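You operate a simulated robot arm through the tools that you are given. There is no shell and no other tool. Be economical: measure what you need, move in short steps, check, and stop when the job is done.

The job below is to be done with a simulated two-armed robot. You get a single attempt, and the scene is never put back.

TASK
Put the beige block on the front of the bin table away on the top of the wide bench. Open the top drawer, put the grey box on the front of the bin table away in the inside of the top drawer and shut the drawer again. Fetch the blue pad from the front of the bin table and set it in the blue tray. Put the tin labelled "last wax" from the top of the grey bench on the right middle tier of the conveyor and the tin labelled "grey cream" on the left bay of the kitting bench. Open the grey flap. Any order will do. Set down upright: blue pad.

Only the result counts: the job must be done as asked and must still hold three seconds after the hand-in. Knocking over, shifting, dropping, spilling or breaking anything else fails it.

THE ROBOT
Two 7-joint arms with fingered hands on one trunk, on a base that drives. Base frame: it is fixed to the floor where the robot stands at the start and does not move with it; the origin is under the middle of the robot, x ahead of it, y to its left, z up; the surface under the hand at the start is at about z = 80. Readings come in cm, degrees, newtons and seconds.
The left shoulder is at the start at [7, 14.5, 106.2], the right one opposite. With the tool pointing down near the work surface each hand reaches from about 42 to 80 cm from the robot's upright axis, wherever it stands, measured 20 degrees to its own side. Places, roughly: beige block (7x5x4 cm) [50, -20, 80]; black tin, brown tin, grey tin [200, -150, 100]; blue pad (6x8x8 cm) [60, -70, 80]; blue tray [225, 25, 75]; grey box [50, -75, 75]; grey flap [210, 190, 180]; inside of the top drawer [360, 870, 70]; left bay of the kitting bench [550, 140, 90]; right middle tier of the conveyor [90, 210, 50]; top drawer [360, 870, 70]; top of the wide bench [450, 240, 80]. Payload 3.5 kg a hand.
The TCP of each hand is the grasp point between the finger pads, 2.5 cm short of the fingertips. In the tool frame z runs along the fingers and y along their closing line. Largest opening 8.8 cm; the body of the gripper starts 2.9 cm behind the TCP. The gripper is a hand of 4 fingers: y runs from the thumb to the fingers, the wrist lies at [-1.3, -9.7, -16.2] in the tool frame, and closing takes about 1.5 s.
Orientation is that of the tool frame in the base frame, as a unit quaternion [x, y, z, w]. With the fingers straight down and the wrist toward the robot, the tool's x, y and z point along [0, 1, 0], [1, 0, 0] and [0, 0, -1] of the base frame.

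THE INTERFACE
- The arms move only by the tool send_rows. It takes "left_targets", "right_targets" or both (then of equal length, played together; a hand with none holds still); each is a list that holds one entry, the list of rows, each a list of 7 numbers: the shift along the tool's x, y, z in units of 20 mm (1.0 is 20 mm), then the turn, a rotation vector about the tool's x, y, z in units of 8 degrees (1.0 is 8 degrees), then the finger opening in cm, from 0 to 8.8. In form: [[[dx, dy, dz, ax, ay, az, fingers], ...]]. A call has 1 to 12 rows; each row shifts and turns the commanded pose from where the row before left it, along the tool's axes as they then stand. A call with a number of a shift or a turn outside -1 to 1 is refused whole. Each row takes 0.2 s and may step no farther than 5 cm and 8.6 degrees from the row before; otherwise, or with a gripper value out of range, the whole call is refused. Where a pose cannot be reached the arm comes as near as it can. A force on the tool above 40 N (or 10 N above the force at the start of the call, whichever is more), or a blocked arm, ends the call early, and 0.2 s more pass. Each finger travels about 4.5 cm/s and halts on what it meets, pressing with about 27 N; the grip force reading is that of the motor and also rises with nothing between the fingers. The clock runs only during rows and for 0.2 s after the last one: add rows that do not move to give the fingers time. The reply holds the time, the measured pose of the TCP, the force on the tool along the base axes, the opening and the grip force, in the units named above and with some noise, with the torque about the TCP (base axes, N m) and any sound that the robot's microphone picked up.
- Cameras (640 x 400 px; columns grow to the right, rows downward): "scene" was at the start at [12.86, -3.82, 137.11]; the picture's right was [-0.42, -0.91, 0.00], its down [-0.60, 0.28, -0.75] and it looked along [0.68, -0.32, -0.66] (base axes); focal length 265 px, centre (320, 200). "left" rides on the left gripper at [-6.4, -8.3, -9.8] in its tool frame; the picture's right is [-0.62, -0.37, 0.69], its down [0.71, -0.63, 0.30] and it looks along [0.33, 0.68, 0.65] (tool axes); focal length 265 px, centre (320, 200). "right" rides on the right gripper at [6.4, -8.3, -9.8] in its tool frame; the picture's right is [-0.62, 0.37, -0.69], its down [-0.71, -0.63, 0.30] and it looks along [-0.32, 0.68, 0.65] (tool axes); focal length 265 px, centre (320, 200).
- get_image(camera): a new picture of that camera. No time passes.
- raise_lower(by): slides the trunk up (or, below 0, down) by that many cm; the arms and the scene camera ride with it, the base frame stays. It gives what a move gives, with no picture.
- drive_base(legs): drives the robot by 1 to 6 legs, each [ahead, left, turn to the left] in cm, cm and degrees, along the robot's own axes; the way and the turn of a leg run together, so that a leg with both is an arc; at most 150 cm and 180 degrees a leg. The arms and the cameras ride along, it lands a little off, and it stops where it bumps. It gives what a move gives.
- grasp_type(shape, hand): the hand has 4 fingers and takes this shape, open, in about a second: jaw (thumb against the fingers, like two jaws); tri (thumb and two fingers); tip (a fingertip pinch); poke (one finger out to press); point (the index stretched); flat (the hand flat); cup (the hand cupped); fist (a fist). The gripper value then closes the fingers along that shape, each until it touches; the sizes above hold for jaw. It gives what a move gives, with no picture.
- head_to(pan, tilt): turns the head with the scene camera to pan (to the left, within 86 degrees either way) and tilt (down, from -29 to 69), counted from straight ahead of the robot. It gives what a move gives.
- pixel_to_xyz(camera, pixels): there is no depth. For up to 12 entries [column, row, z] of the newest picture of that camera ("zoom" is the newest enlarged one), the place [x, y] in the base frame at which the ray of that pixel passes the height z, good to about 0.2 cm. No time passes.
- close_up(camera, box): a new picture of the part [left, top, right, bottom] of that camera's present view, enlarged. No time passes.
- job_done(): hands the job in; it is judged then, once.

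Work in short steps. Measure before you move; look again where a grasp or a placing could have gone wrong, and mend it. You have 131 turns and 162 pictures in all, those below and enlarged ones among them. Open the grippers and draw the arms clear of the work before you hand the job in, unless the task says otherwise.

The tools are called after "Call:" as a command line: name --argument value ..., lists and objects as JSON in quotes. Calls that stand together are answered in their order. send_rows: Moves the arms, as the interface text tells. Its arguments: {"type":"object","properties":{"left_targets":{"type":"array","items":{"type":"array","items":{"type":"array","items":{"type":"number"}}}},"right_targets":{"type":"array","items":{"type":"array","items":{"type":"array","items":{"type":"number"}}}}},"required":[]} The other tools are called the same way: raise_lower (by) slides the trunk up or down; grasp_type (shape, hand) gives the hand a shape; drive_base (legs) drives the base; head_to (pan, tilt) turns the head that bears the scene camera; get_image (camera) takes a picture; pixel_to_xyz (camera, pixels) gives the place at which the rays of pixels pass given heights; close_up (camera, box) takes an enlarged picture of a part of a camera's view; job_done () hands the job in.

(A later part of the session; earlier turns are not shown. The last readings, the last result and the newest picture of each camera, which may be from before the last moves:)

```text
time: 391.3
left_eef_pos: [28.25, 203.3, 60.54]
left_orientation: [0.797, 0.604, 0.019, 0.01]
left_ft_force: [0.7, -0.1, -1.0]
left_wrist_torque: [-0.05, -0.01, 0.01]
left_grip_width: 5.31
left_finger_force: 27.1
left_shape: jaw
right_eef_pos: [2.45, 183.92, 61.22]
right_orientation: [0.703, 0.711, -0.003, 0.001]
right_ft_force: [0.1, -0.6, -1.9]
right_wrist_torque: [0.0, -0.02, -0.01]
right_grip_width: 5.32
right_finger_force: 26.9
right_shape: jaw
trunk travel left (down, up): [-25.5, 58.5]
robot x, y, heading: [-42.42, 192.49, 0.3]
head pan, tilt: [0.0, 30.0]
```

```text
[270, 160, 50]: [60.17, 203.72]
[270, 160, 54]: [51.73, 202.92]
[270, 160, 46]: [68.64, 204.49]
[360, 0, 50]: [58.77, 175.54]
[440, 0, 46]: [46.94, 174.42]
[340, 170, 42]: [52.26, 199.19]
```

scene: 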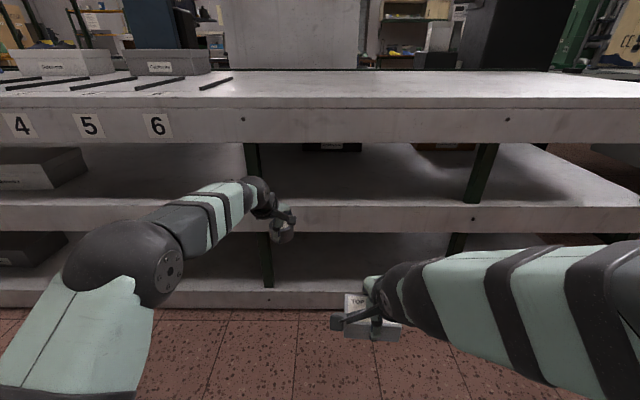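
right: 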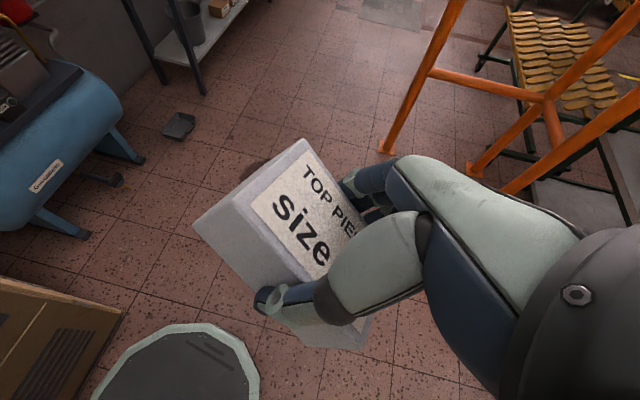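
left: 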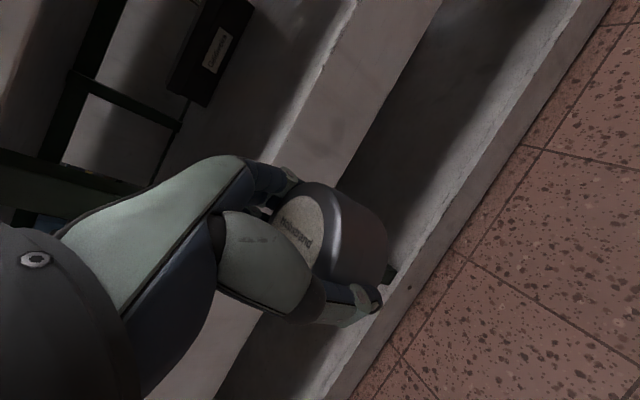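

Middle tier top is z ≈ 54.5 with front edge x ≈ 49; the table fascia bottom is z ≈ 77, so only the fingers may go under. I lower 1.5 cm, drive in 24 cm to put the tin just inside the edge, and look.

Call:
raise_lower --by -1.4

Call:
drive_base --legs '[[24, -8, 0]]'

Call:
get_image --camera "left"

Call:
head_to --pan 15 --tilt 35

Call:
get_image --camera "scene"

```text
time: 391.9
left_eef_pos: [28.4, 203.4, 59.13]
left_orientation: [0.797, 0.604, 0.02, 0.01]
left_ft_force: [-0.5, -0.6, -1.4]
left_wrist_torque: [0.02, -0.04, -0.03]
left_grip_width: 5.28
left_finger_force: 27.4
left_shape: jaw
right_eef_pos: [2.43, 183.94, 59.94]
right_orientation: [0.703, 0.711, -0.003, 0.001]
right_ft_force: [-0.1, 0.0, -1.4]
right_wrist_torque: [-0.02, -0.01, 0.01]
right_grip_width: 5.35
right_finger_force: 26.7
right_shape: jaw
trunk travel left (down, up): [-24.1, 59.9]
robot x, y, heading: [-42.32, 193.38, 0.3]
head pan, tilt: [0.0, 30.0]
```

```text
time: 393.8
left_eef_pos: [52.51, 195.77, 59.13]
left_orientation: [0.795, 0.606, 0.019, 0.009]
left_ft_force: [0.3, 0.2, -1.3]
left_wrist_torque: [0.04, 0.0, 0.03]
left_grip_width: 5.3
left_finger_force: 27.5
left_shape: jaw
right_eef_pos: [26.74, 176.3, 59.71]
right_orientation: [0.703, 0.711, -0.003, 0.001]
right_ft_force: [-0.9, 0.0, -2.2]
right_wrist_torque: [-0.01, 0.0, 0.05]
right_grip_width: 5.3
right_finger_force: 27.4
right_shape: jaw
trunk travel left (down, up): [-24.1, 59.9]
robot x, y, heading: [-18.27, 185.22, 0.6]
head pan, tilt: [0.0, 30.0]
```

```text
50 pictures are left
```

left: 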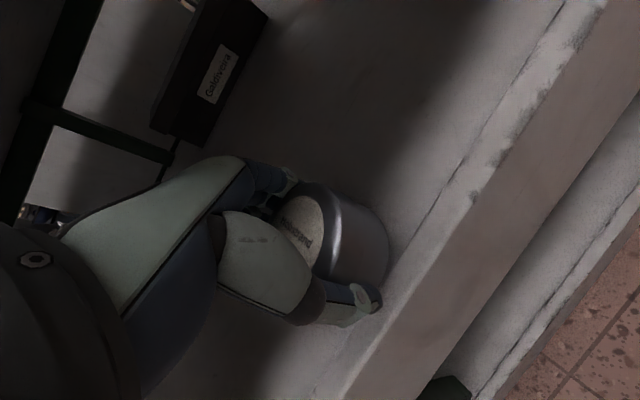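

```text
time: 394.5
left_eef_pos: [52.47, 195.9, 59.06]
left_orientation: [0.795, 0.606, 0.019, 0.01]
left_ft_force: [-0.2, 0.2, -0.6]
left_wrist_torque: [-0.01, 0.01, -0.01]
left_grip_width: 5.28
left_finger_force: 26.6
left_shape: jaw
right_eef_pos: [26.7, 176.34, 59.87]
right_orientation: [0.703, 0.712, -0.003, 0.001]
right_ft_force: [-0.4, 0.0, -2.7]
right_wrist_torque: [-0.04, 0.01, 0.0]
right_grip_width: 5.33
right_finger_force: 27.2
right_shape: jaw
trunk travel left (down, up): [-24.1, 59.9]
robot x, y, heading: [-17.88, 184.93, 0.5]
head pan, tilt: [15.0, 35.0]
```

```text
49 pictures are left
```

scene: 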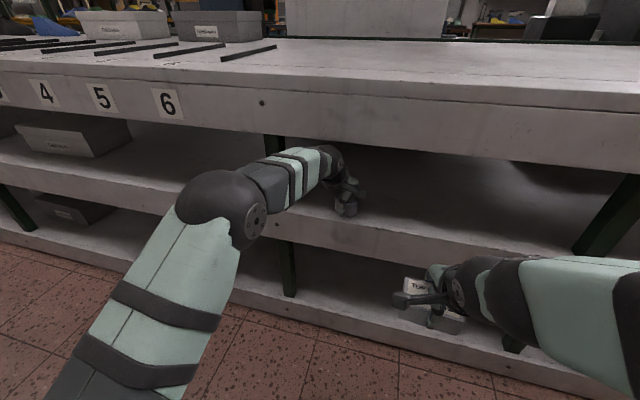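

The tin is over the tier, inside the edge. I lower in tiny steps to contact.

Call:
send_rows --left_targets '[[[0, 0, 0.15, 0, 0, 0, 0], [0, 0, 0.15, 0, 0, 0, 0], [0, 0, 0.15, 0, 0, 0, 0], [0, 0, 0.15, 0, 0, 0, 0], [0, 0, 0.15, 0, 0, 0, 0], [0, 0, 0.15, 0, 0, 0, 0], [0, 0, 0.15, 0, 0, 0, 0], [0, 0, 0.15, 0, 0, 0, 0]]]'

Call:
get_image --camera "left"

```text
time: 396.3
left_eef_pos: [52.6, 195.83, 57.83]
left_orientation: [0.795, 0.606, 0.028, 0.017]
left_ft_force: [-3.4, 0.9, 36.0]
left_wrist_torque: [0.26, 1.33, -0.02]
left_grip_width: 5.18
left_finger_force: 26.9
left_shape: jaw
right_eef_pos: [26.29, 176.2, 60.09]
right_orientation: [0.702, 0.712, -0.001, 0.003]
right_ft_force: [0.0, 0.5, -1.2]
right_wrist_torque: [-0.01, 0.01, 0.05]
right_grip_width: 5.31
right_finger_force: 27.0
right_shape: jaw
trunk travel left (down, up): [-24.1, 59.9]
robot x, y, heading: [-18.2, 185.26, 0.5]
head pan, tilt: [15.0, 35.0]
```

```text
48 pictures are left
```

left: 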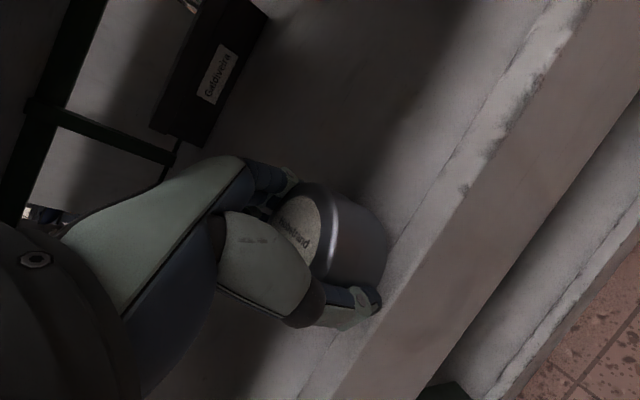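

Contact with 36 N. I ease up slightly, release, and lift a little to see how the tin stands.

Call:
send_rows --left_targets '[[[0, 0, -0.12, 0, 0, 0, 0], [0, 0, 0, 0, 0, 0, 5.6], [0, 0, 0, 0, 0, 0, 6.5], [0, 0, 0, 0, 0, 0, 7.5], [0, 0, 0, 0, 0, 0, 7.5], [0, 0, 0, 0, 0, 0, 7.5]]]'

Call:
get_image --camera "left"

```text
time: 397.7
left_eef_pos: [52.61, 195.64, 57.84]
left_orientation: [0.795, 0.605, 0.028, 0.015]
left_ft_force: [7.5, -3.4, 31.3]
left_wrist_torque: [0.13, 0.92, 0.06]
left_grip_width: 7.09
left_finger_force: 0.1
left_shape: jaw
right_eef_pos: [26.44, 176.27, 59.93]
right_orientation: [0.702, 0.712, -0.001, 0.002]
right_ft_force: [1.0, 0.3, -1.4]
right_wrist_torque: [-0.03, -0.01, 0.02]
right_grip_width: 5.35
right_finger_force: 27.2
right_shape: jaw
trunk travel left (down, up): [-24.1, 59.9]
robot x, y, heading: [-18.27, 184.97, 0.3]
head pan, tilt: [15.0, 35.0]
```

```text
47 pictures are left
```

left: 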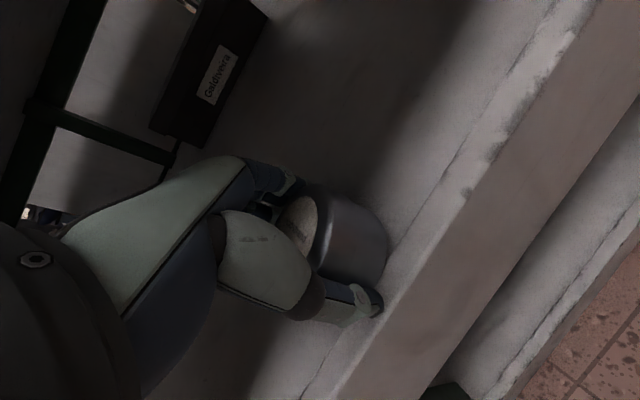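

The tin stands on the tier; the residual force is the thumb resting on the board. I pitch the hand 12° to lower the wrist, push the tin ~5 cm deeper with the thumb, ease back, and slide out sideways.

Call:
send_rows --left_targets '[[[0, 0, -0.3, -0.5, 0, 0, 8.8], [0, 0, -0.25, -0.5, 0, 0, 8.8], [0, 0, -0.2, -0.5, 0, 0, 8.8], [0, 0.6, 0.12, 0, 0, 0, 8.8], [0, 0.6, 0.12, 0, 0, 0, 8.8], [0, 0.6, 0.12, 0, 0, 0, 8.8], [0, 0.6, 0.12, 0, 0, 0, 8.8], [0, -0.4, -0.08, 0, 0, 0, 8.8], [0, -0.4, -0.08, 0, 0, 0, 8.8]]]'

Call:
get_image --camera "left"

```text
time: 399.7
left_eef_pos: [55.54, 194.99, 58.72]
left_orientation: [0.79, 0.601, 0.082, 0.092]
left_ft_force: [-0.2, 0.2, -0.4]
left_wrist_torque: [-0.01, 0.0, -0.02]
left_grip_width: 8.8
left_finger_force: 0.0
left_shape: jaw
right_eef_pos: [26.67, 176.37, 59.76]
right_orientation: [0.702, 0.712, -0.003, 0.001]
right_ft_force: [-0.1, 0.5, -2.5]
right_wrist_torque: [0.02, -0.01, -0.04]
right_grip_width: 5.37
right_finger_force: 26.4
right_shape: jaw
trunk travel left (down, up): [-24.1, 59.9]
robot x, y, heading: [-17.99, 185.61, 0.7]
head pan, tilt: [15.0, 35.0]
```

```text
46 pictures are left
```

left: 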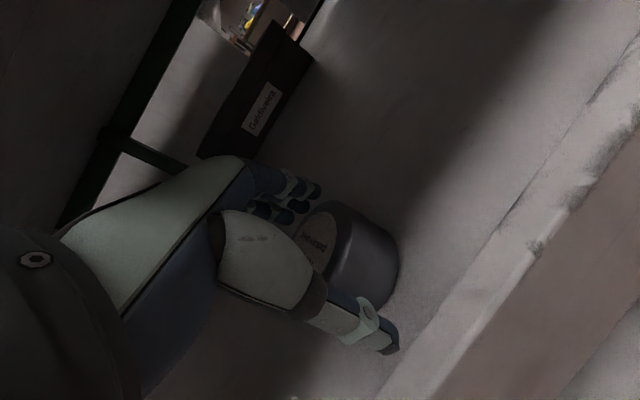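

The tin sits upright ~5 cm further in. I slide the hand out sideways, check, then back off and raise the trunk.

Call:
send_rows --left_targets '[[[-0.9, 0, 0, 0, 0, 0, 8.8], [-0.9, 0, 0, 0, 0, 0, 8.8], [-0.9, 0, 0, 0, 0, 0, 8.8], [-0.9, 0, 0, 0, 0, 0, 8.8], [-0.9, 0, 0, 0, 0, 0, 8.8], [-0.9, -0.5, 0, 0, 0, 0, 8.8], [-0.5, -1, 0, 0.5, 0, 0, 8.8], [0, -1, 0, 0.5, 0, 0, 8.8], [0, -1, 0, 0.5, 0, 0, 8.8], [0, -1, 0, 0, 0, 0, 8.8]]]'

Call:
drive_base --legs '[[-18, 0, 0]]'

Call:
head_to --pan 5 --tilt 30

Call:
close_up --camera "scene" --box '[200, 100, 440, 250]'

```text
time: 401.9
left_eef_pos: [43.78, 186.06, 57.39]
left_orientation: [0.795, 0.606, 0.021, 0.011]
left_ft_force: [1.1, 0.1, 6.4]
left_wrist_torque: [-0.06, -0.36, 0.0]
left_grip_width: 8.79
left_finger_force: 0.1
left_shape: jaw
right_eef_pos: [26.58, 176.26, 59.83]
right_orientation: [0.702, 0.712, -0.002, 0.002]
right_ft_force: [1.0, -0.6, -1.2]
right_wrist_torque: [-0.01, 0.0, -0.06]
right_grip_width: 5.34
right_finger_force: 26.7
right_shape: jaw
trunk travel left (down, up): [-24.1, 59.9]
robot x, y, heading: [-18.01, 185.05, 0.5]
head pan, tilt: [15.0, 35.0]
```

```text
time: 403.4
left_eef_pos: [25.68, 185.76, 57.13]
left_orientation: [0.796, 0.604, 0.02, 0.01]
left_ft_force: [-0.4, 0.9, 0.8]
left_wrist_torque: [0.0, -0.02, 0.01]
left_grip_width: 8.79
left_finger_force: 0.0
left_shape: jaw
right_eef_pos: [8.49, 176.15, 59.94]
right_orientation: [0.703, 0.711, -0.003, 0.0]
right_ft_force: [0.9, 0.0, -1.2]
right_wrist_torque: [0.01, 0.01, -0.04]
right_grip_width: 5.34
right_finger_force: 27.1
right_shape: jaw
trunk travel left (down, up): [-24.1, 59.9]
robot x, y, heading: [-36.18, 184.95, 0.5]
head pan, tilt: [15.0, 35.0]
```

```text
time: 404.2
left_eef_pos: [25.59, 185.68, 57.14]
left_orientation: [0.796, 0.605, 0.021, 0.01]
left_ft_force: [0.4, -0.1, -0.1]
left_wrist_torque: [0.0, 0.02, 0.03]
left_grip_width: 8.81
left_finger_force: 0.0
left_shape: jaw
right_eef_pos: [8.48, 176.1, 59.76]
right_orientation: [0.702, 0.712, -0.003, 0.001]
right_ft_force: [0.5, -0.5, -1.3]
right_wrist_torque: [-0.01, -0.01, 0.0]
right_grip_width: 5.33
right_finger_force: 26.7
right_shape: jaw
trunk travel left (down, up): [-24.1, 59.9]
robot x, y, heading: [-35.86, 184.8, 0.5]
head pan, tilt: [5.0, 30.0]
```

```text
2.67 times, centred on (320, 175) of scene
```

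zoom: 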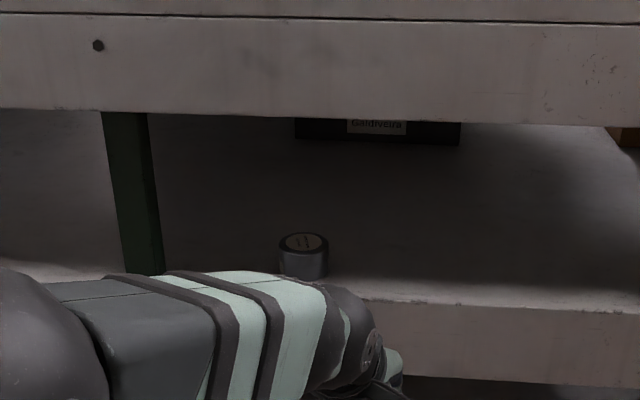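

The tin stands on the middle tier. I raise the trunk 40 cm, slide along the bin table to the pad's place and look.

Call:
raise_lower --by 40

Call:
drive_base --legs '[[0, -140, 0], [0, -130, 0], [30, 0, 0]]'

Call:
get_image --camera "left"

Call:
head_to --pan 0 --tilt 45

Call:
get_image --camera "scene"

```text
time: 408.0
left_eef_pos: [25.78, 185.79, 96.98]
left_orientation: [0.796, 0.605, 0.019, 0.009]
left_ft_force: [-0.8, 0.1, -0.7]
left_wrist_torque: [0.0, -0.01, -0.03]
left_grip_width: 8.79
left_finger_force: 0.1
left_shape: jaw
right_eef_pos: [8.5, 176.08, 99.78]
right_orientation: [0.703, 0.711, -0.003, 0.001]
right_ft_force: [0.7, -0.2, -1.5]
right_wrist_torque: [0.02, 0.0, -0.02]
right_grip_width: 5.32
right_finger_force: 26.9
right_shape: jaw
trunk travel left (down, up): [-64.1, 19.9]
robot x, y, heading: [-36.19, 185.18, 0.5]
head pan, tilt: [5.0, 30.0]
```

```text
time: 422.6
left_eef_pos: [52.68, -82.78, 97.15]
left_orientation: [0.801, 0.598, 0.019, 0.011]
left_ft_force: [0.7, 0.7, 0.4]
left_wrist_torque: [-0.01, 0.01, 0.03]
left_grip_width: 8.78
left_finger_force: 0.1
left_shape: jaw
right_eef_pos: [35.1, -92.11, 99.74]
right_orientation: [0.708, 0.706, -0.003, 0.001]
right_ft_force: [0.4, 0.1, -1.2]
right_wrist_torque: [0.0, -0.02, -0.01]
right_grip_width: 5.33
right_finger_force: 26.9
right_shape: jaw
trunk travel left (down, up): [-64.1, 19.9]
robot x, y, heading: [-8.93, -82.74, -0.2]
head pan, tilt: [5.0, 30.0]
```

```text
44 pictures are left
```

left: 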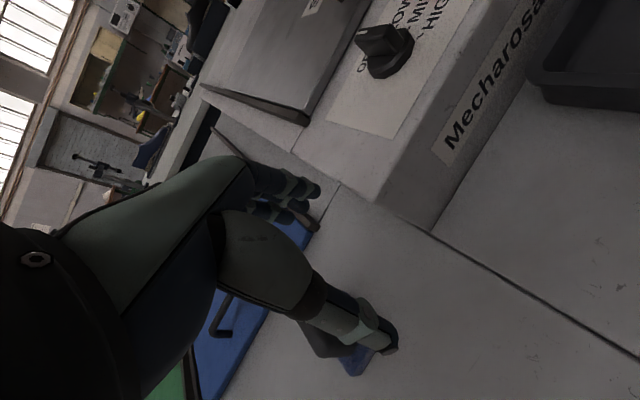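

```text
time: 423.4
left_eef_pos: [52.61, -82.82, 97.08]
left_orientation: [0.801, 0.598, 0.019, 0.01]
left_ft_force: [-0.9, -0.5, 0.6]
left_wrist_torque: [0.01, -0.02, -0.01]
left_grip_width: 8.81
left_finger_force: 0.0
left_shape: jaw
right_eef_pos: [35.17, -92.26, 99.83]
right_orientation: [0.709, 0.706, -0.004, 0.0]
right_ft_force: [0.2, 0.6, -2.2]
right_wrist_torque: [0.03, 0.02, 0.04]
right_grip_width: 5.33
right_finger_force: 27.0
right_shape: jaw
trunk travel left (down, up): [-64.1, 19.9]
robot x, y, heading: [-9.37, -82.41, -0.4]
head pan, tilt: [0.0, 45.0]
```

```text
43 pictures are left
```

scene: 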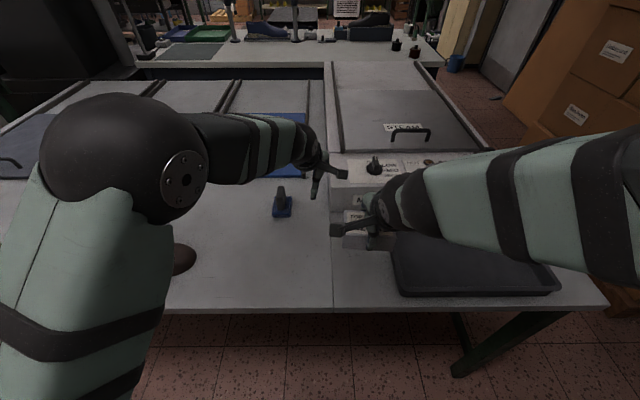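

Pad at (283,203); its black grip is thin across y. I measure it and turn the left hand ~73° right so the fingers close along y.

Call:
pixel_to_xyz --camera "scene" --pixels '[[281, 187, 88], [281, 205, 82], [273, 216, 80], [292, 215, 80], [291, 203, 80], [276, 189, 87], [286, 190, 87]]'

Call:
send_rows --left_targets '[[[0, 0, -0.5, 0, 0, 0.92, 8.8], [0, 0, -0.5, 0, 0, 0.92, 8.8], [0, 0, 0, 0, 0, 0.92, 8.8], [0, 0, 0, 0, 0, 0.92, 8.8], [0, 0, 0, 0, 0, 0.92, 8.8], [0, 0, 0, 0, 0, 0.92, 8.8], [0, 0, 0, 0, 0, 0.92, 8.8], [0, 0, 0, 0, 0, 0.92, 8.8], [0, 0, 0, 0, 0, 0.92, 8.8], [0, 0, 0, 0, 0, 0.92, 8.8]]]'

Call:
close_up --camera "scene" --box '[250, 175, 314, 225]'

Call:
get_image --camera "left"

```text
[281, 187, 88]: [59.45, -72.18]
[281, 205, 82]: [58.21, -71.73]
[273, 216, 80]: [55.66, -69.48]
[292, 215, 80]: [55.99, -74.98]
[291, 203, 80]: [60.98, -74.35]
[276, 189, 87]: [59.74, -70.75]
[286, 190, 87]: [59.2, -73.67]
```

```text
time: 425.6
left_eef_pos: [52.72, -82.67, 99.09]
left_orientation: [1.0, -0.001, 0.022, -0.004]
left_ft_force: [-0.4, 0.0, -0.1]
left_wrist_torque: [0.0, 0.05, -0.02]
left_grip_width: 8.8
left_finger_force: 0.0
left_shape: jaw
right_eef_pos: [35.37, -92.03, 99.77]
right_orientation: [0.708, 0.706, -0.004, 0.001]
right_ft_force: [1.2, -0.1, -1.9]
right_wrist_torque: [0.02, 0.04, -0.02]
right_grip_width: 5.33
right_finger_force: 26.8
right_shape: jaw
trunk travel left (down, up): [-64.1, 19.9]
robot x, y, heading: [-9.38, -82.48, -0.4]
head pan, tilt: [0.0, 45.0]
```

```text
8.00 times, centred on (282, 200) of scene
```

zoom: 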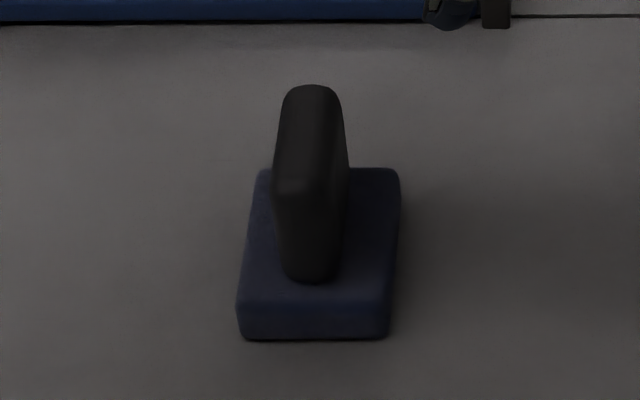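

```text
41 pictures are left
```

left: 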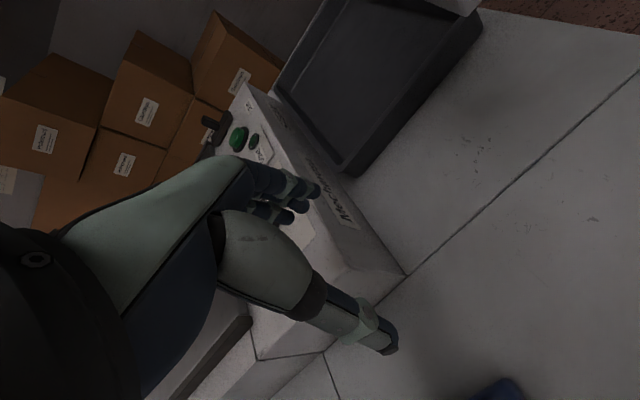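

Pad handle centre ≈ (58.5,−72.2). I move above it and descend most of the way, then check.

Call:
send_rows --left_targets '[[[0.44, -0.875, 0, 0, 0, 0, 8.8], [0.44, -0.875, 0, 0, 0, 0, 8.8], [0.44, -0.875, 0, 0, 0, 0, 8.8], [0.44, -0.875, 0, 0, 0, 0, 8.8], [0.44, -0.875, 0, 0, 0, 0, 8.8], [0.44, -0.875, 0, 0, 0, 0, 8.8], [0, 0, 0.7, 0, 0, 0, 8.8], [0, 0, 0.7, 0, 0, 0, 8.8], [0, 0, 0.7, 0, 0, 0, 8.8]]]'

Call:
get_image --camera "left"

Call:
close_up --camera "scene" --box '[230, 150, 342, 220]'

```text
time: 427.6
left_eef_pos: [56.0, -72.58, 95.16]
left_orientation: [1.0, -0.001, 0.022, -0.004]
left_ft_force: [-0.5, 0.2, 0.2]
left_wrist_torque: [-0.02, 0.0, -0.02]
left_grip_width: 8.8
left_finger_force: 0.2
left_shape: jaw
left hand out of reach, approached as far as the arm can: row 4, 5, 6
right_eef_pos: [35.32, -92.09, 99.77]
right_orientation: [0.709, 0.706, -0.004, 0.001]
right_ft_force: [1.8, 0.5, -2.6]
right_wrist_torque: [-0.03, 0.04, 0.02]
right_grip_width: 5.31
right_finger_force: 26.9
right_shape: jaw
trunk travel left (down, up): [-64.1, 19.9]
robot x, y, heading: [-8.91, -81.97, -0.5]
head pan, tilt: [0.0, 45.0]
```

```text
40 pictures are left
```

left: 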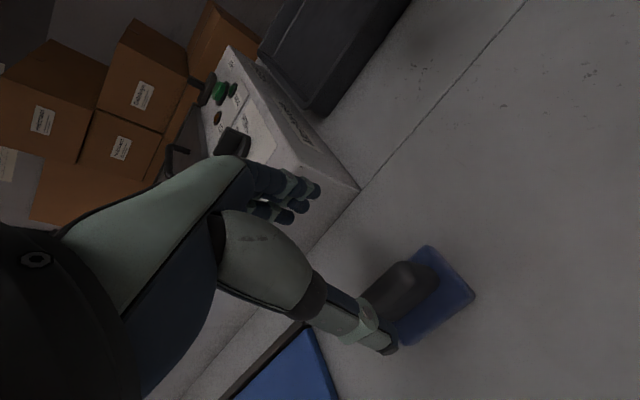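

```text
5.71 times, centred on (286, 185) of scene
```

zoom: 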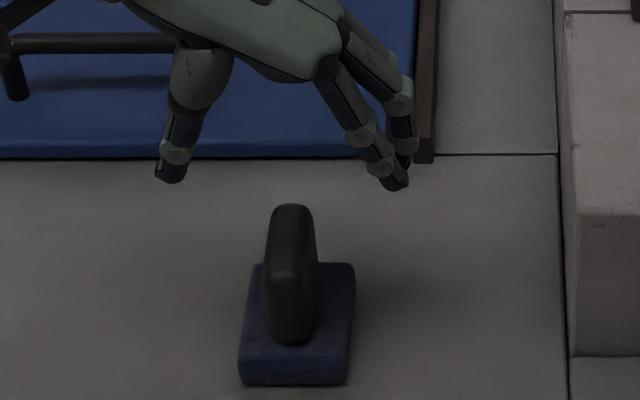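

The arm is at its reach limit; I check the pad position with the left camera and drive 4 cm nearer.

Call:
pixel_to_xyz --camera "left" --pixels '[[475, 293, 80], [410, 346, 80], [427, 246, 82], [405, 283, 87], [385, 300, 87], [432, 272, 85]]'

Call:
drive_base --legs '[[4, 0, 0]]'

```text
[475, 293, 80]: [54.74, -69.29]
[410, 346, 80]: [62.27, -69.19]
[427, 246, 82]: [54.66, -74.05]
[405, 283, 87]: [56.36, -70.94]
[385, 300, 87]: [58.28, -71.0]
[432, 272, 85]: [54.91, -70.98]
```

```text
time: 428.5
left_eef_pos: [59.75, -72.65, 95.4]
left_orientation: [1.0, -0.001, 0.024, -0.004]
left_ft_force: [-0.9, -0.4, 0.5]
left_wrist_torque: [0.0, 0.01, 0.04]
left_grip_width: 8.81
left_finger_force: 0.0
left_shape: jaw
right_eef_pos: [39.02, -92.12, 99.88]
right_orientation: [0.709, 0.705, -0.002, 0.003]
right_ft_force: [0.0, -0.6, -1.7]
right_wrist_torque: [0.02, -0.03, 0.02]
right_grip_width: 5.33
right_finger_force: 26.5
right_shape: jaw
trunk travel left (down, up): [-64.1, 19.9]
robot x, y, heading: [-5.42, -82.71, -0.4]
head pan, tilt: [0.0, 45.0]
```

Pad centre (58.5,−71.8). I align, descend to z ≈ 85.8 and close.

Call:
send_rows --left_targets '[[[-0.9, -0.43, 0, 0, 0, 0, 8.8], [0, 0, 0.8, 0, 0, 0, 8.8], [0, 0, 0.8, 0, 0, 0, 8.8], [0, 0, 0.8, 0, 0, 0, 8.8], [0, 0, 0.8, 0, 0, 0, 7], [0, 0, 0.8, 0, 0, 0, 6], [0, 0, 0.75, 0, 0, 0, 5], [0, 0, 0, 0, 0, 0, 3], [0, 0, 0, 0, 0, 0, 0], [0, 0, 0, 0, 0, 0, 0], [0, 0, 0, 0, 0, 0, 0], [0, 0, 0, 0, 0, 0, 0]]]'

Call:
get_image --camera "left"

```text
time: 431.1
left_eef_pos: [58.67, -71.55, 85.6]
left_orientation: [1.0, -0.001, 0.021, -0.003]
left_ft_force: [0.4, 0.1, -0.1]
left_wrist_torque: [0.01, -0.02, -0.02]
left_grip_width: 1.6
left_finger_force: 26.7
left_shape: jaw
right_eef_pos: [39.22, -92.27, 99.85]
right_orientation: [0.709, 0.706, -0.003, 0.0]
right_ft_force: [-0.7, -0.6, -1.6]
right_wrist_torque: [0.02, -0.03, -0.02]
right_grip_width: 5.33
right_finger_force: 27.5
right_shape: jaw
trunk travel left (down, up): [-64.1, 19.9]
robot x, y, heading: [-5.01, -82.54, -0.4]
head pan, tilt: [0.0, 45.0]
```

```text
38 pictures are left
```

left: 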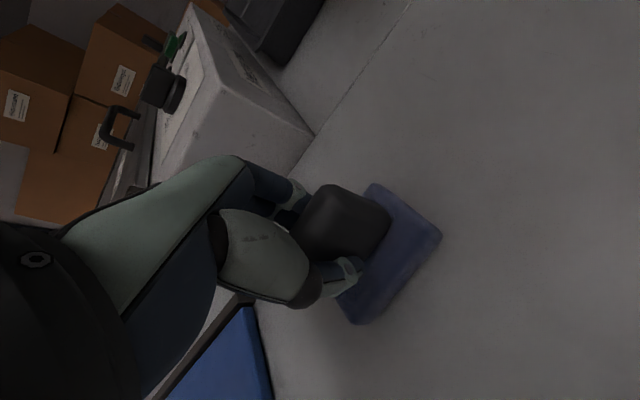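

The pad is gripped (1.6 cm). I lift it, raise the trunk, back out, slide to y ≈ −181 and turn to face west so I can reverse through the corridor.

Call:
send_rows --left_targets '[[[0, 0, -0.5, 0, 0, 0, 0], [0, 0, -1, 0, 0, 0, 0], [0, 0, -1, 0, 0, 0, 0], [0, 0, -1, 0, 0, 0, 0], [0, 0, -1, 0, 0, 0, 0], [0, 0, -1, 0, 0, 0, 0], [0, 0, -1, 0, 0, 0, 0]]]'

Call:
raise_lower --by 19

Call:
drive_base --legs '[[-10, 0, 0], [0, -99, 0], [0, 0, 180]]'

Call:
get_image --camera "left"

```text
time: 432.7
left_eef_pos: [58.22, -71.7, 98.85]
left_orientation: [1.0, -0.001, 0.022, -0.003]
left_ft_force: [0.4, 0.0, -0.4]
left_wrist_torque: [-0.01, 0.0, 0.0]
left_grip_width: 1.63
left_finger_force: 27.1
left_shape: jaw
right_eef_pos: [39.2, -92.18, 99.71]
right_orientation: [0.708, 0.706, -0.003, 0.001]
right_ft_force: [-0.3, -0.4, -1.4]
right_wrist_torque: [-0.02, 0.02, 0.02]
right_grip_width: 5.33
right_finger_force: 26.9
right_shape: jaw
trunk travel left (down, up): [-64.1, 19.9]
robot x, y, heading: [-5.35, -82.43, -0.5]
head pan, tilt: [0.0, 45.0]
```

```text
time: 434.8
left_eef_pos: [58.31, -71.83, 117.6]
left_orientation: [1.0, 0.0, 0.022, -0.004]
left_ft_force: [0.1, -0.1, -1.3]
left_wrist_torque: [0.03, -0.03, 0.06]
left_grip_width: 1.61
left_finger_force: 26.9
left_shape: jaw
right_eef_pos: [39.33, -92.11, 118.85]
right_orientation: [0.709, 0.706, -0.003, 0.001]
right_ft_force: [0.5, 0.3, -1.5]
right_wrist_torque: [0.04, 0.0, 0.0]
right_grip_width: 5.34
right_finger_force: 26.6
right_shape: jaw
trunk travel left (down, up): [-83.1, 0.9]
robot x, y, heading: [-5.14, -82.67, -0.4]
head pan, tilt: [0.0, 45.0]
```

```text
time: 448.0
left_eef_pos: [-80.48, -190.15, 117.69]
left_orientation: [0.028, 0.999, -0.003, -0.022]
left_ft_force: [0.9, -0.8, 0.1]
left_wrist_torque: [-0.04, -0.04, 0.0]
left_grip_width: 1.62
left_finger_force: 27.2
left_shape: jaw
right_eef_pos: [-60.51, -170.86, 118.85]
right_orientation: [-0.687, 0.727, 0.001, 0.002]
right_ft_force: [0.0, 0.0, -1.2]
right_wrist_torque: [-0.02, -0.01, -0.01]
right_grip_width: 5.34
right_finger_force: 27.1
right_shape: jaw
trunk travel left (down, up): [-83.1, 0.9]
robot x, y, heading: [-16.51, -183.33, 176.3]
head pan, tilt: [0.0, 45.0]
```

```text
37 pictures are left
```

left: 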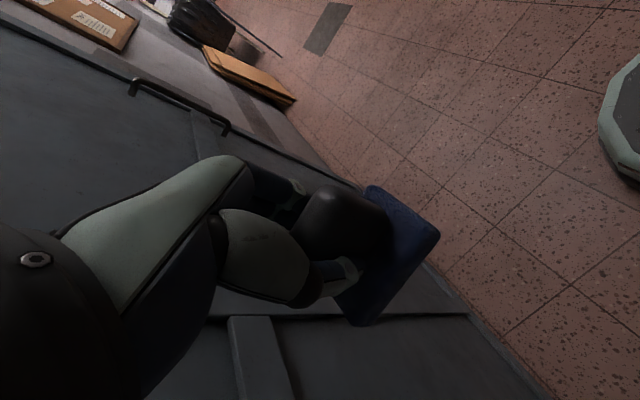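

Heading 176°, pad held upright. I straighten and reverse 130 cm, then check drift.

Call:
drive_base --legs '[[0, -4, 3.6], [-130, 0, 0]]'

```text
time: 455.1
left_eef_pos: [51.79, -190.33, 117.65]
left_orientation: [0.006, 1.0, -0.004, -0.021]
left_ft_force: [-0.7, 0.1, -0.8]
left_wrist_torque: [-0.01, 0.03, 0.0]
left_grip_width: 1.63
left_finger_force: 27.1
left_shape: jaw
right_eef_pos: [70.95, -170.0, 118.69]
right_orientation: [-0.702, 0.712, 0.001, 0.003]
right_ft_force: [0.6, -0.1, -1.5]
right_wrist_torque: [0.02, 0.01, 0.02]
right_grip_width: 5.34
right_finger_force: 27.3
right_shape: jaw
trunk travel left (down, up): [-83.1, 0.9]
robot x, y, heading: [115.06, -180.28, 178.9]
head pan, tilt: [0.0, 45.0]
```

Good. I continue out of the corridor, then slide to y ≈ 35 to face the blue tray, and look.

Call:
drive_base --legs '[[-148, 0, 1], [-50, 0, 0], [0, -145, 0], [0, -70, 0]]'

Call:
head_to --pan 5 --tilt 35

Call:
get_image --camera "scene"

```text
time: 475.2
left_eef_pos: [249.99, 22.51, 117.74]
left_orientation: [-0.005, 1.0, -0.004, -0.022]
left_ft_force: [0.2, -0.5, -1.0]
left_wrist_torque: [-0.03, 0.02, 0.01]
left_grip_width: 1.62
left_finger_force: 26.9
left_shape: jaw
right_eef_pos: [268.58, 43.09, 118.8]
right_orientation: [0.71, -0.704, -0.001, -0.003]
right_ft_force: [-0.6, -1.3, -2.1]
right_wrist_torque: [-0.01, 0.03, -0.01]
right_grip_width: 5.33
right_finger_force: 26.9
right_shape: jaw
trunk travel left (down, up): [-83.1, 0.9]
robot x, y, heading: [313.21, 34.55, -180.0]
head pan, tilt: [0.0, 45.0]
```

```text
time: 475.9
left_eef_pos: [249.99, 22.61, 117.68]
left_orientation: [-0.005, 1.0, -0.004, -0.022]
left_ft_force: [0.4, 1.2, -0.2]
left_wrist_torque: [-0.03, -0.01, -0.04]
left_grip_width: 1.62
left_finger_force: 27.7
left_shape: jaw
right_eef_pos: [268.64, 43.21, 118.72]
right_orientation: [0.71, -0.704, -0.001, -0.003]
right_ft_force: [-0.2, -0.3, -1.2]
right_wrist_torque: [-0.01, 0.02, 0.0]
right_grip_width: 5.33
right_finger_force: 27.3
right_shape: jaw
trunk travel left (down, up): [-83.1, 0.9]
robot x, y, heading: [313.52, 34.04, -179.8]
head pan, tilt: [5.0, 35.0]
```

```text
36 pictures are left
```

scene: 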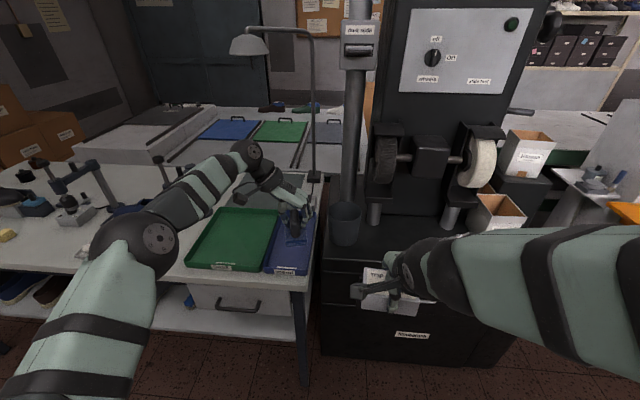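

The blue tray lies at (290,245). I measure it.

Call:
pixel_to_xyz --camera "scene" --pixels '[[266, 268, 88], [309, 270, 88], [318, 205, 88], [270, 250, 86], [312, 250, 86], [290, 250, 86], [290, 230, 86], [312, 290, 85], [313, 285, 85]]'

Call:
close_up --camera "scene" --box '[230, 180, 358, 300]'

Call:
get_image --camera "left"

```text
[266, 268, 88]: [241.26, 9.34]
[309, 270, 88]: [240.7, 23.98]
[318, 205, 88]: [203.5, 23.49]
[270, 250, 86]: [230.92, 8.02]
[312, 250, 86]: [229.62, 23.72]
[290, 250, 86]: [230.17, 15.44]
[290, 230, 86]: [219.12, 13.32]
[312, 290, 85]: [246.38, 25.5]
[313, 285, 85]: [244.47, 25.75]
```

```text
3.33 times, centred on (294, 240) of scene
```

zoom: 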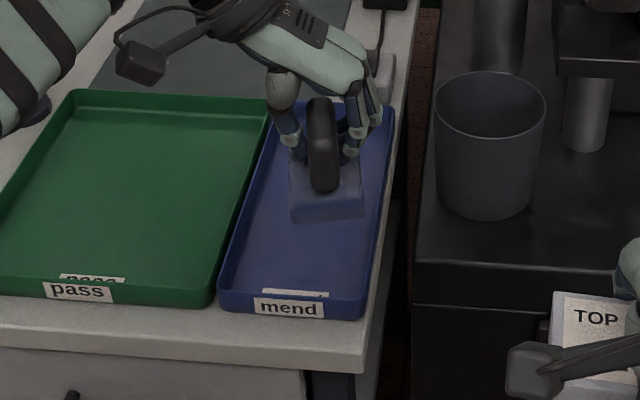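

```text
34 pictures are left
```

left: 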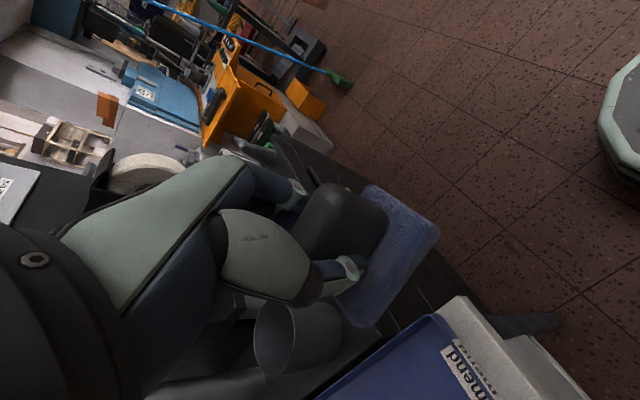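

Tray interior spans x 203–241, y 8.5–24. I drive in so the pad is over (224,16), lower the trunk 13 cm, and check.

Call:
drive_base --legs '[[22, 6.5, 0]]'

Call:
raise_lower --by -13

Call:
close_up --camera "scene" --box '[200, 180, 440, 330]'

Call:
get_image --camera "left"

```text
time: 477.7
left_eef_pos: [228.37, 16.37, 117.99]
left_orientation: [-0.004, 1.0, -0.004, -0.022]
left_ft_force: [-1.0, -0.5, -0.6]
left_wrist_torque: [0.04, 0.04, -0.03]
left_grip_width: 1.6
left_finger_force: 26.9
left_shape: jaw
right_eef_pos: [247.21, 36.83, 118.95]
right_orientation: [0.709, -0.705, -0.001, -0.003]
right_ft_force: [0.3, 0.2, -2.1]
right_wrist_torque: [0.03, -0.01, 0.01]
right_grip_width: 5.32
right_finger_force: 27.1
right_shape: jaw
trunk travel left (down, up): [-83.1, 0.9]
robot x, y, heading: [291.25, 27.58, 180.0]
head pan, tilt: [5.0, 35.0]
```

```text
time: 479.2
left_eef_pos: [228.2, 16.42, 104.71]
left_orientation: [-0.003, 1.0, -0.003, -0.022]
left_ft_force: [0.4, -0.5, -0.2]
left_wrist_torque: [-0.01, 0.0, -0.01]
left_grip_width: 1.65
left_finger_force: 27.3
left_shape: jaw
right_eef_pos: [246.85, 36.86, 105.93]
right_orientation: [0.709, -0.705, 0.0, -0.003]
right_ft_force: [0.5, 1.1, -1.1]
right_wrist_torque: [0.0, 0.02, -0.03]
right_grip_width: 5.32
right_finger_force: 27.3
right_shape: jaw
trunk travel left (down, up): [-70.1, 13.9]
robot x, y, heading: [291.4, 27.2, 179.8]
head pan, tilt: [5.0, 35.0]
```

```text
2.67 times, centred on (320, 255) of scene
```

zoom: 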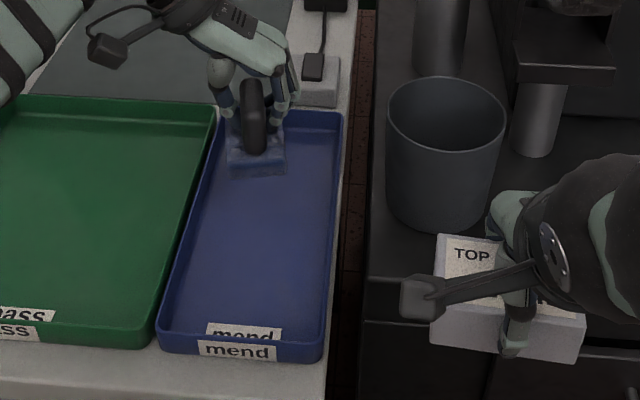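

```text
32 pictures are left
```

left: 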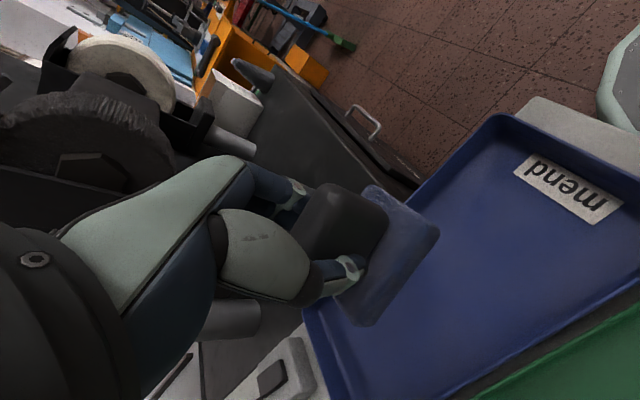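

The pad is above the tray centre line. I descend to contact.

Call:
send_rows --left_targets '[[[0, 0, 1, 0, 0, 0, 0], [0, 0, 1, 0, 0, 0, 0], [0, 0, 1, 0, 0, 0, 0], [0, 0, 1, 0, 0, 0, 0], [0, 0, 1, 0, 0, 0, 0], [0, 0, 0.3, 0, 0, 0, 0], [0, 0, 0.25, 0, 0, 0, 0], [0, 0, 0.25, 0, 0, 0, 0], [0, 0, 0.2, 0, 0, 0, 0], [0, 0, 0.2, 0, 0, 0, 0], [0, 0, 0.2, 0, 0, 0, 0], [0, 0, 0.2, 0, 0, 0, 0]]]'

Call:
close_up --camera "scene" --box '[230, 180, 358, 260]'

```text
time: 481.8
left_eef_pos: [227.61, 16.29, 91.86]
left_orientation: [-0.004, 1.0, -0.004, -0.025]
left_ft_force: [1.0, -0.6, 11.3]
left_wrist_torque: [-0.05, -0.01, -0.04]
left_grip_width: 1.67
left_finger_force: 26.7
left_shape: jaw
right_eef_pos: [247.04, 36.88, 105.92]
right_orientation: [0.709, -0.706, -0.002, -0.003]
right_ft_force: [0.1, 0.2, -1.3]
right_wrist_torque: [0.0, 0.02, -0.01]
right_grip_width: 5.33
right_finger_force: 27.0
right_shape: jaw
trunk travel left (down, up): [-70.1, 13.9]
robot x, y, heading: [291.11, 27.67, 180.0]
head pan, tilt: [5.0, 35.0]
```

```text
5.00 times, centred on (294, 220) of scene
```

zoom: 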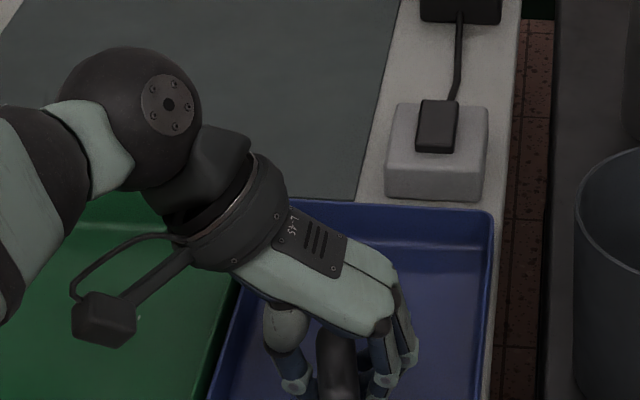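

Contact at 11 N. I release and raise the hand, then raise the trunk and check the pad.

Call:
send_rows --left_targets '[[[0, 0, 0, 0, 0, 0, 2.2], [0, 0, 0, 0, 0, 0, 3.2], [0, 0, 0, 0, 0, 0, 4.5], [0, 0, 0, 0, 0, 0, 4.5], [0, 0, -0.5, 0, 0, 0, 4.5], [0, 0, -1, 0, 0, 0, 4.5], [0, 0, -1, 0, 0, 0, 4.5], [0, 0, -1, 0, 0, 0, 4.5], [0, 0, -1, 0, 0, 0, 4.5], [0, 0, -1, 0, 0, 0, 4.5], [0, 0, -1, 0, 0, 0, 4.5], [0, 0, -1, 0, 0, 0, 4.5]]]'

Call:
raise_lower --by 13

Call:
drive_base --legs '[[-25, 0, 0]]'

Call:
close_up --camera "scene" --box '[200, 170, 360, 270]'

```text
time: 484.4
left_eef_pos: [228.09, 16.25, 106.42]
left_orientation: [-0.003, 1.0, -0.003, -0.021]
left_ft_force: [0.1, 0.3, 0.2]
left_wrist_torque: [0.0, 0.01, 0.0]
left_grip_width: 4.45
left_finger_force: 0.1
left_shape: jaw
right_eef_pos: [246.88, 36.89, 105.86]
right_orientation: [0.709, -0.705, -0.001, -0.003]
right_ft_force: [0.0, -0.2, -2.1]
right_wrist_torque: [-0.03, 0.03, 0.03]
right_grip_width: 5.31
right_finger_force: 26.9
right_shape: jaw
trunk travel left (down, up): [-70.1, 13.9]
robot x, y, heading: [291.26, 27.22, 180.0]
head pan, tilt: [5.0, 35.0]
```

```text
time: 486.0
left_eef_pos: [228.03, 16.25, 119.43]
left_orientation: [-0.002, 1.0, -0.004, -0.021]
left_ft_force: [0.2, 0.0, 0.3]
left_wrist_torque: [0.0, 0.03, -0.01]
left_grip_width: 4.47
left_finger_force: 0.1
left_shape: jaw
right_eef_pos: [246.81, 36.82, 118.76]
right_orientation: [0.709, -0.705, -0.002, -0.004]
right_ft_force: [0.5, 0.2, -2.1]
right_wrist_torque: [-0.01, 0.0, -0.01]
right_grip_width: 5.34
right_finger_force: 27.2
right_shape: jaw
trunk travel left (down, up): [-83.1, 0.9]
robot x, y, heading: [291.33, 27.13, 180.0]
head pan, tilt: [5.0, 35.0]
```

```text
time: 487.8
left_eef_pos: [252.29, 16.31, 119.27]
left_orientation: [-0.002, 1.0, -0.004, -0.021]
left_ft_force: [0.3, 0.2, -0.1]
left_wrist_torque: [0.02, -0.02, 0.01]
left_grip_width: 4.47
left_finger_force: 0.1
left_shape: jaw
right_eef_pos: [271.04, 36.85, 118.68]
right_orientation: [0.708, -0.706, 0.0, -0.005]
right_ft_force: [-0.3, -0.2, -1.3]
right_wrist_torque: [-0.01, 0.0, -0.01]
right_grip_width: 5.34
right_finger_force: 27.3
right_shape: jaw
trunk travel left (down, up): [-83.1, 0.9]
robot x, y, heading: [316.01, 27.34, 179.8]
head pan, tilt: [5.0, 35.0]
```

```text
4.00 times, centred on (280, 220) of scene
```

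zoom: 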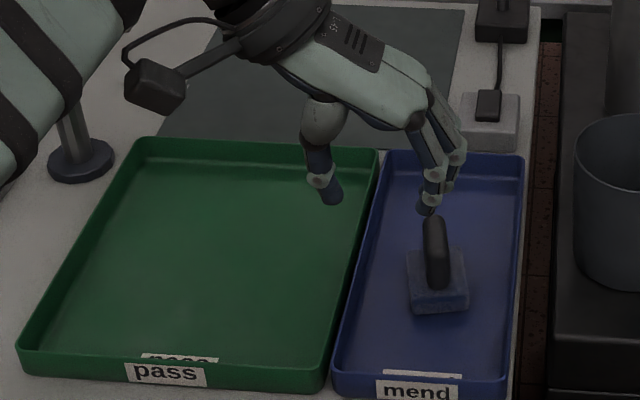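

The pad stands upright in the tray. Now the flap: I slide to y ≈ 170 and measure the flap and handle from there.

Call:
drive_base --legs '[[0, -143, 0]]'

Call:
head_to --pan -8 --tilt 0

Call:
get_image --camera "scene"

Call:
close_up --camera "scene" --box '[220, 120, 380, 220]'

```text
time: 494.9
left_eef_pos: [252.92, 158.1, 119.45]
left_orientation: [-0.002, 1.0, -0.004, -0.021]
left_ft_force: [-0.3, -0.1, 0.0]
left_wrist_torque: [-0.01, 0.0, 0.01]
left_grip_width: 4.46
left_finger_force: 0.2
left_shape: jaw
right_eef_pos: [271.77, 178.64, 118.83]
right_orientation: [0.707, -0.707, -0.001, -0.004]
right_ft_force: [0.2, -0.4, -0.8]
right_wrist_torque: [0.03, 0.0, -0.03]
right_grip_width: 5.31
right_finger_force: 27.1
right_shape: jaw
trunk travel left (down, up): [-83.1, 0.9]
robot x, y, heading: [316.05, 168.86, 179.8]
head pan, tilt: [5.0, 35.0]
```

```text
time: 495.9
left_eef_pos: [252.97, 158.23, 119.4]
left_orientation: [-0.001, 1.0, -0.003, -0.022]
left_ft_force: [-0.8, 0.5, 0.0]
left_wrist_torque: [-0.01, 0.02, -0.01]
left_grip_width: 4.44
left_finger_force: 0.1
left_shape: jaw
right_eef_pos: [271.76, 178.66, 118.82]
right_orientation: [0.708, -0.707, -0.002, -0.004]
right_ft_force: [0.5, 0.3, -1.6]
right_wrist_torque: [-0.03, 0.01, 0.03]
right_grip_width: 5.34
right_finger_force: 26.9
right_shape: jaw
trunk travel left (down, up): [-83.1, 0.9]
robot x, y, heading: [316.6, 169.46, 179.6]
head pan, tilt: [-8.0, 0.0]
```

```text
29 pictures are left
```

scene: 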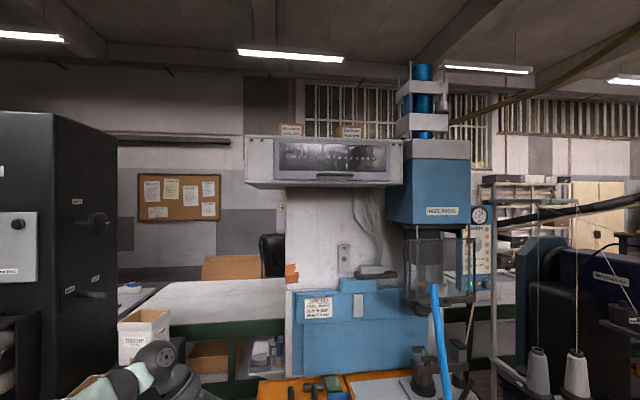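

```text
4.00 times, centred on (300, 170) of scene
```

zoom: 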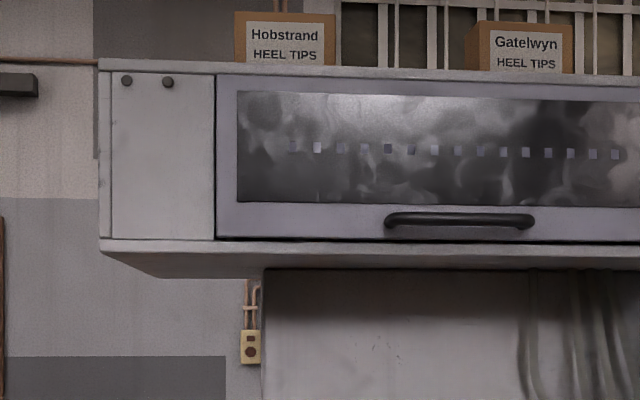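

The handle triangulates to about (208,190,165.5); it lies in line with the right shoulder, so I'll do it after freeing the right hand. Now the drawer: drive north up the aisle.

Call:
drive_base --legs '[[-16, 0, 0], [0, 0, -90], [150, 0, 0], [150, 0, 0], [150, 0, 0], [80, 0, 0]]'

Call:
head_to --pan 0 --tilt 25

Call:
get_image --camera "scene"

```text
time: 525.9
left_eef_pos: [326.36, 757.25, 119.42]
left_orientation: [0.707, 0.707, 0.013, -0.018]
left_ft_force: [0.1, 0.0, -0.6]
left_wrist_torque: [-0.03, 0.03, -0.01]
left_grip_width: 4.47
left_finger_force: 0.0
left_shape: jaw
right_eef_pos: [346.78, 738.23, 118.78]
right_orientation: [0.0, 1.0, -0.001, 0.004]
right_ft_force: [0.6, 0.2, -1.4]
right_wrist_torque: [0.01, -0.01, 0.02]
right_grip_width: 5.33
right_finger_force: 27.5
right_shape: jaw
trunk travel left (down, up): [-83.1, 0.9]
robot x, y, heading: [337.36, 693.67, 89.7]
head pan, tilt: [-8.0, 0.0]
```

```text
time: 526.7
left_eef_pos: [326.34, 757.15, 119.38]
left_orientation: [0.706, 0.708, 0.013, -0.018]
left_ft_force: [0.3, -0.5, 0.5]
left_wrist_torque: [0.01, 0.04, 0.0]
left_grip_width: 4.45
left_finger_force: 0.0
left_shape: jaw
right_eef_pos: [346.76, 738.3, 118.7]
right_orientation: [0.0, 1.0, -0.002, 0.004]
right_ft_force: [-0.8, 0.3, -1.1]
right_wrist_torque: [0.03, 0.01, 0.0]
right_grip_width: 5.33
right_finger_force: 26.4
right_shape: jaw
trunk travel left (down, up): [-83.1, 0.9]
robot x, y, heading: [337.14, 693.63, 89.6]
head pan, tilt: [0.0, 25.0]
```

```text
27 pictures are left
```

scene: 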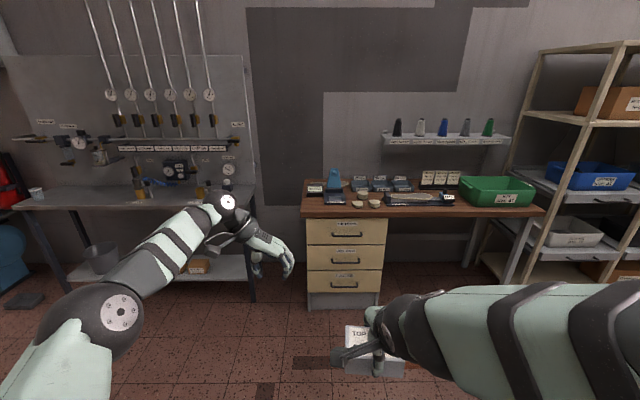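

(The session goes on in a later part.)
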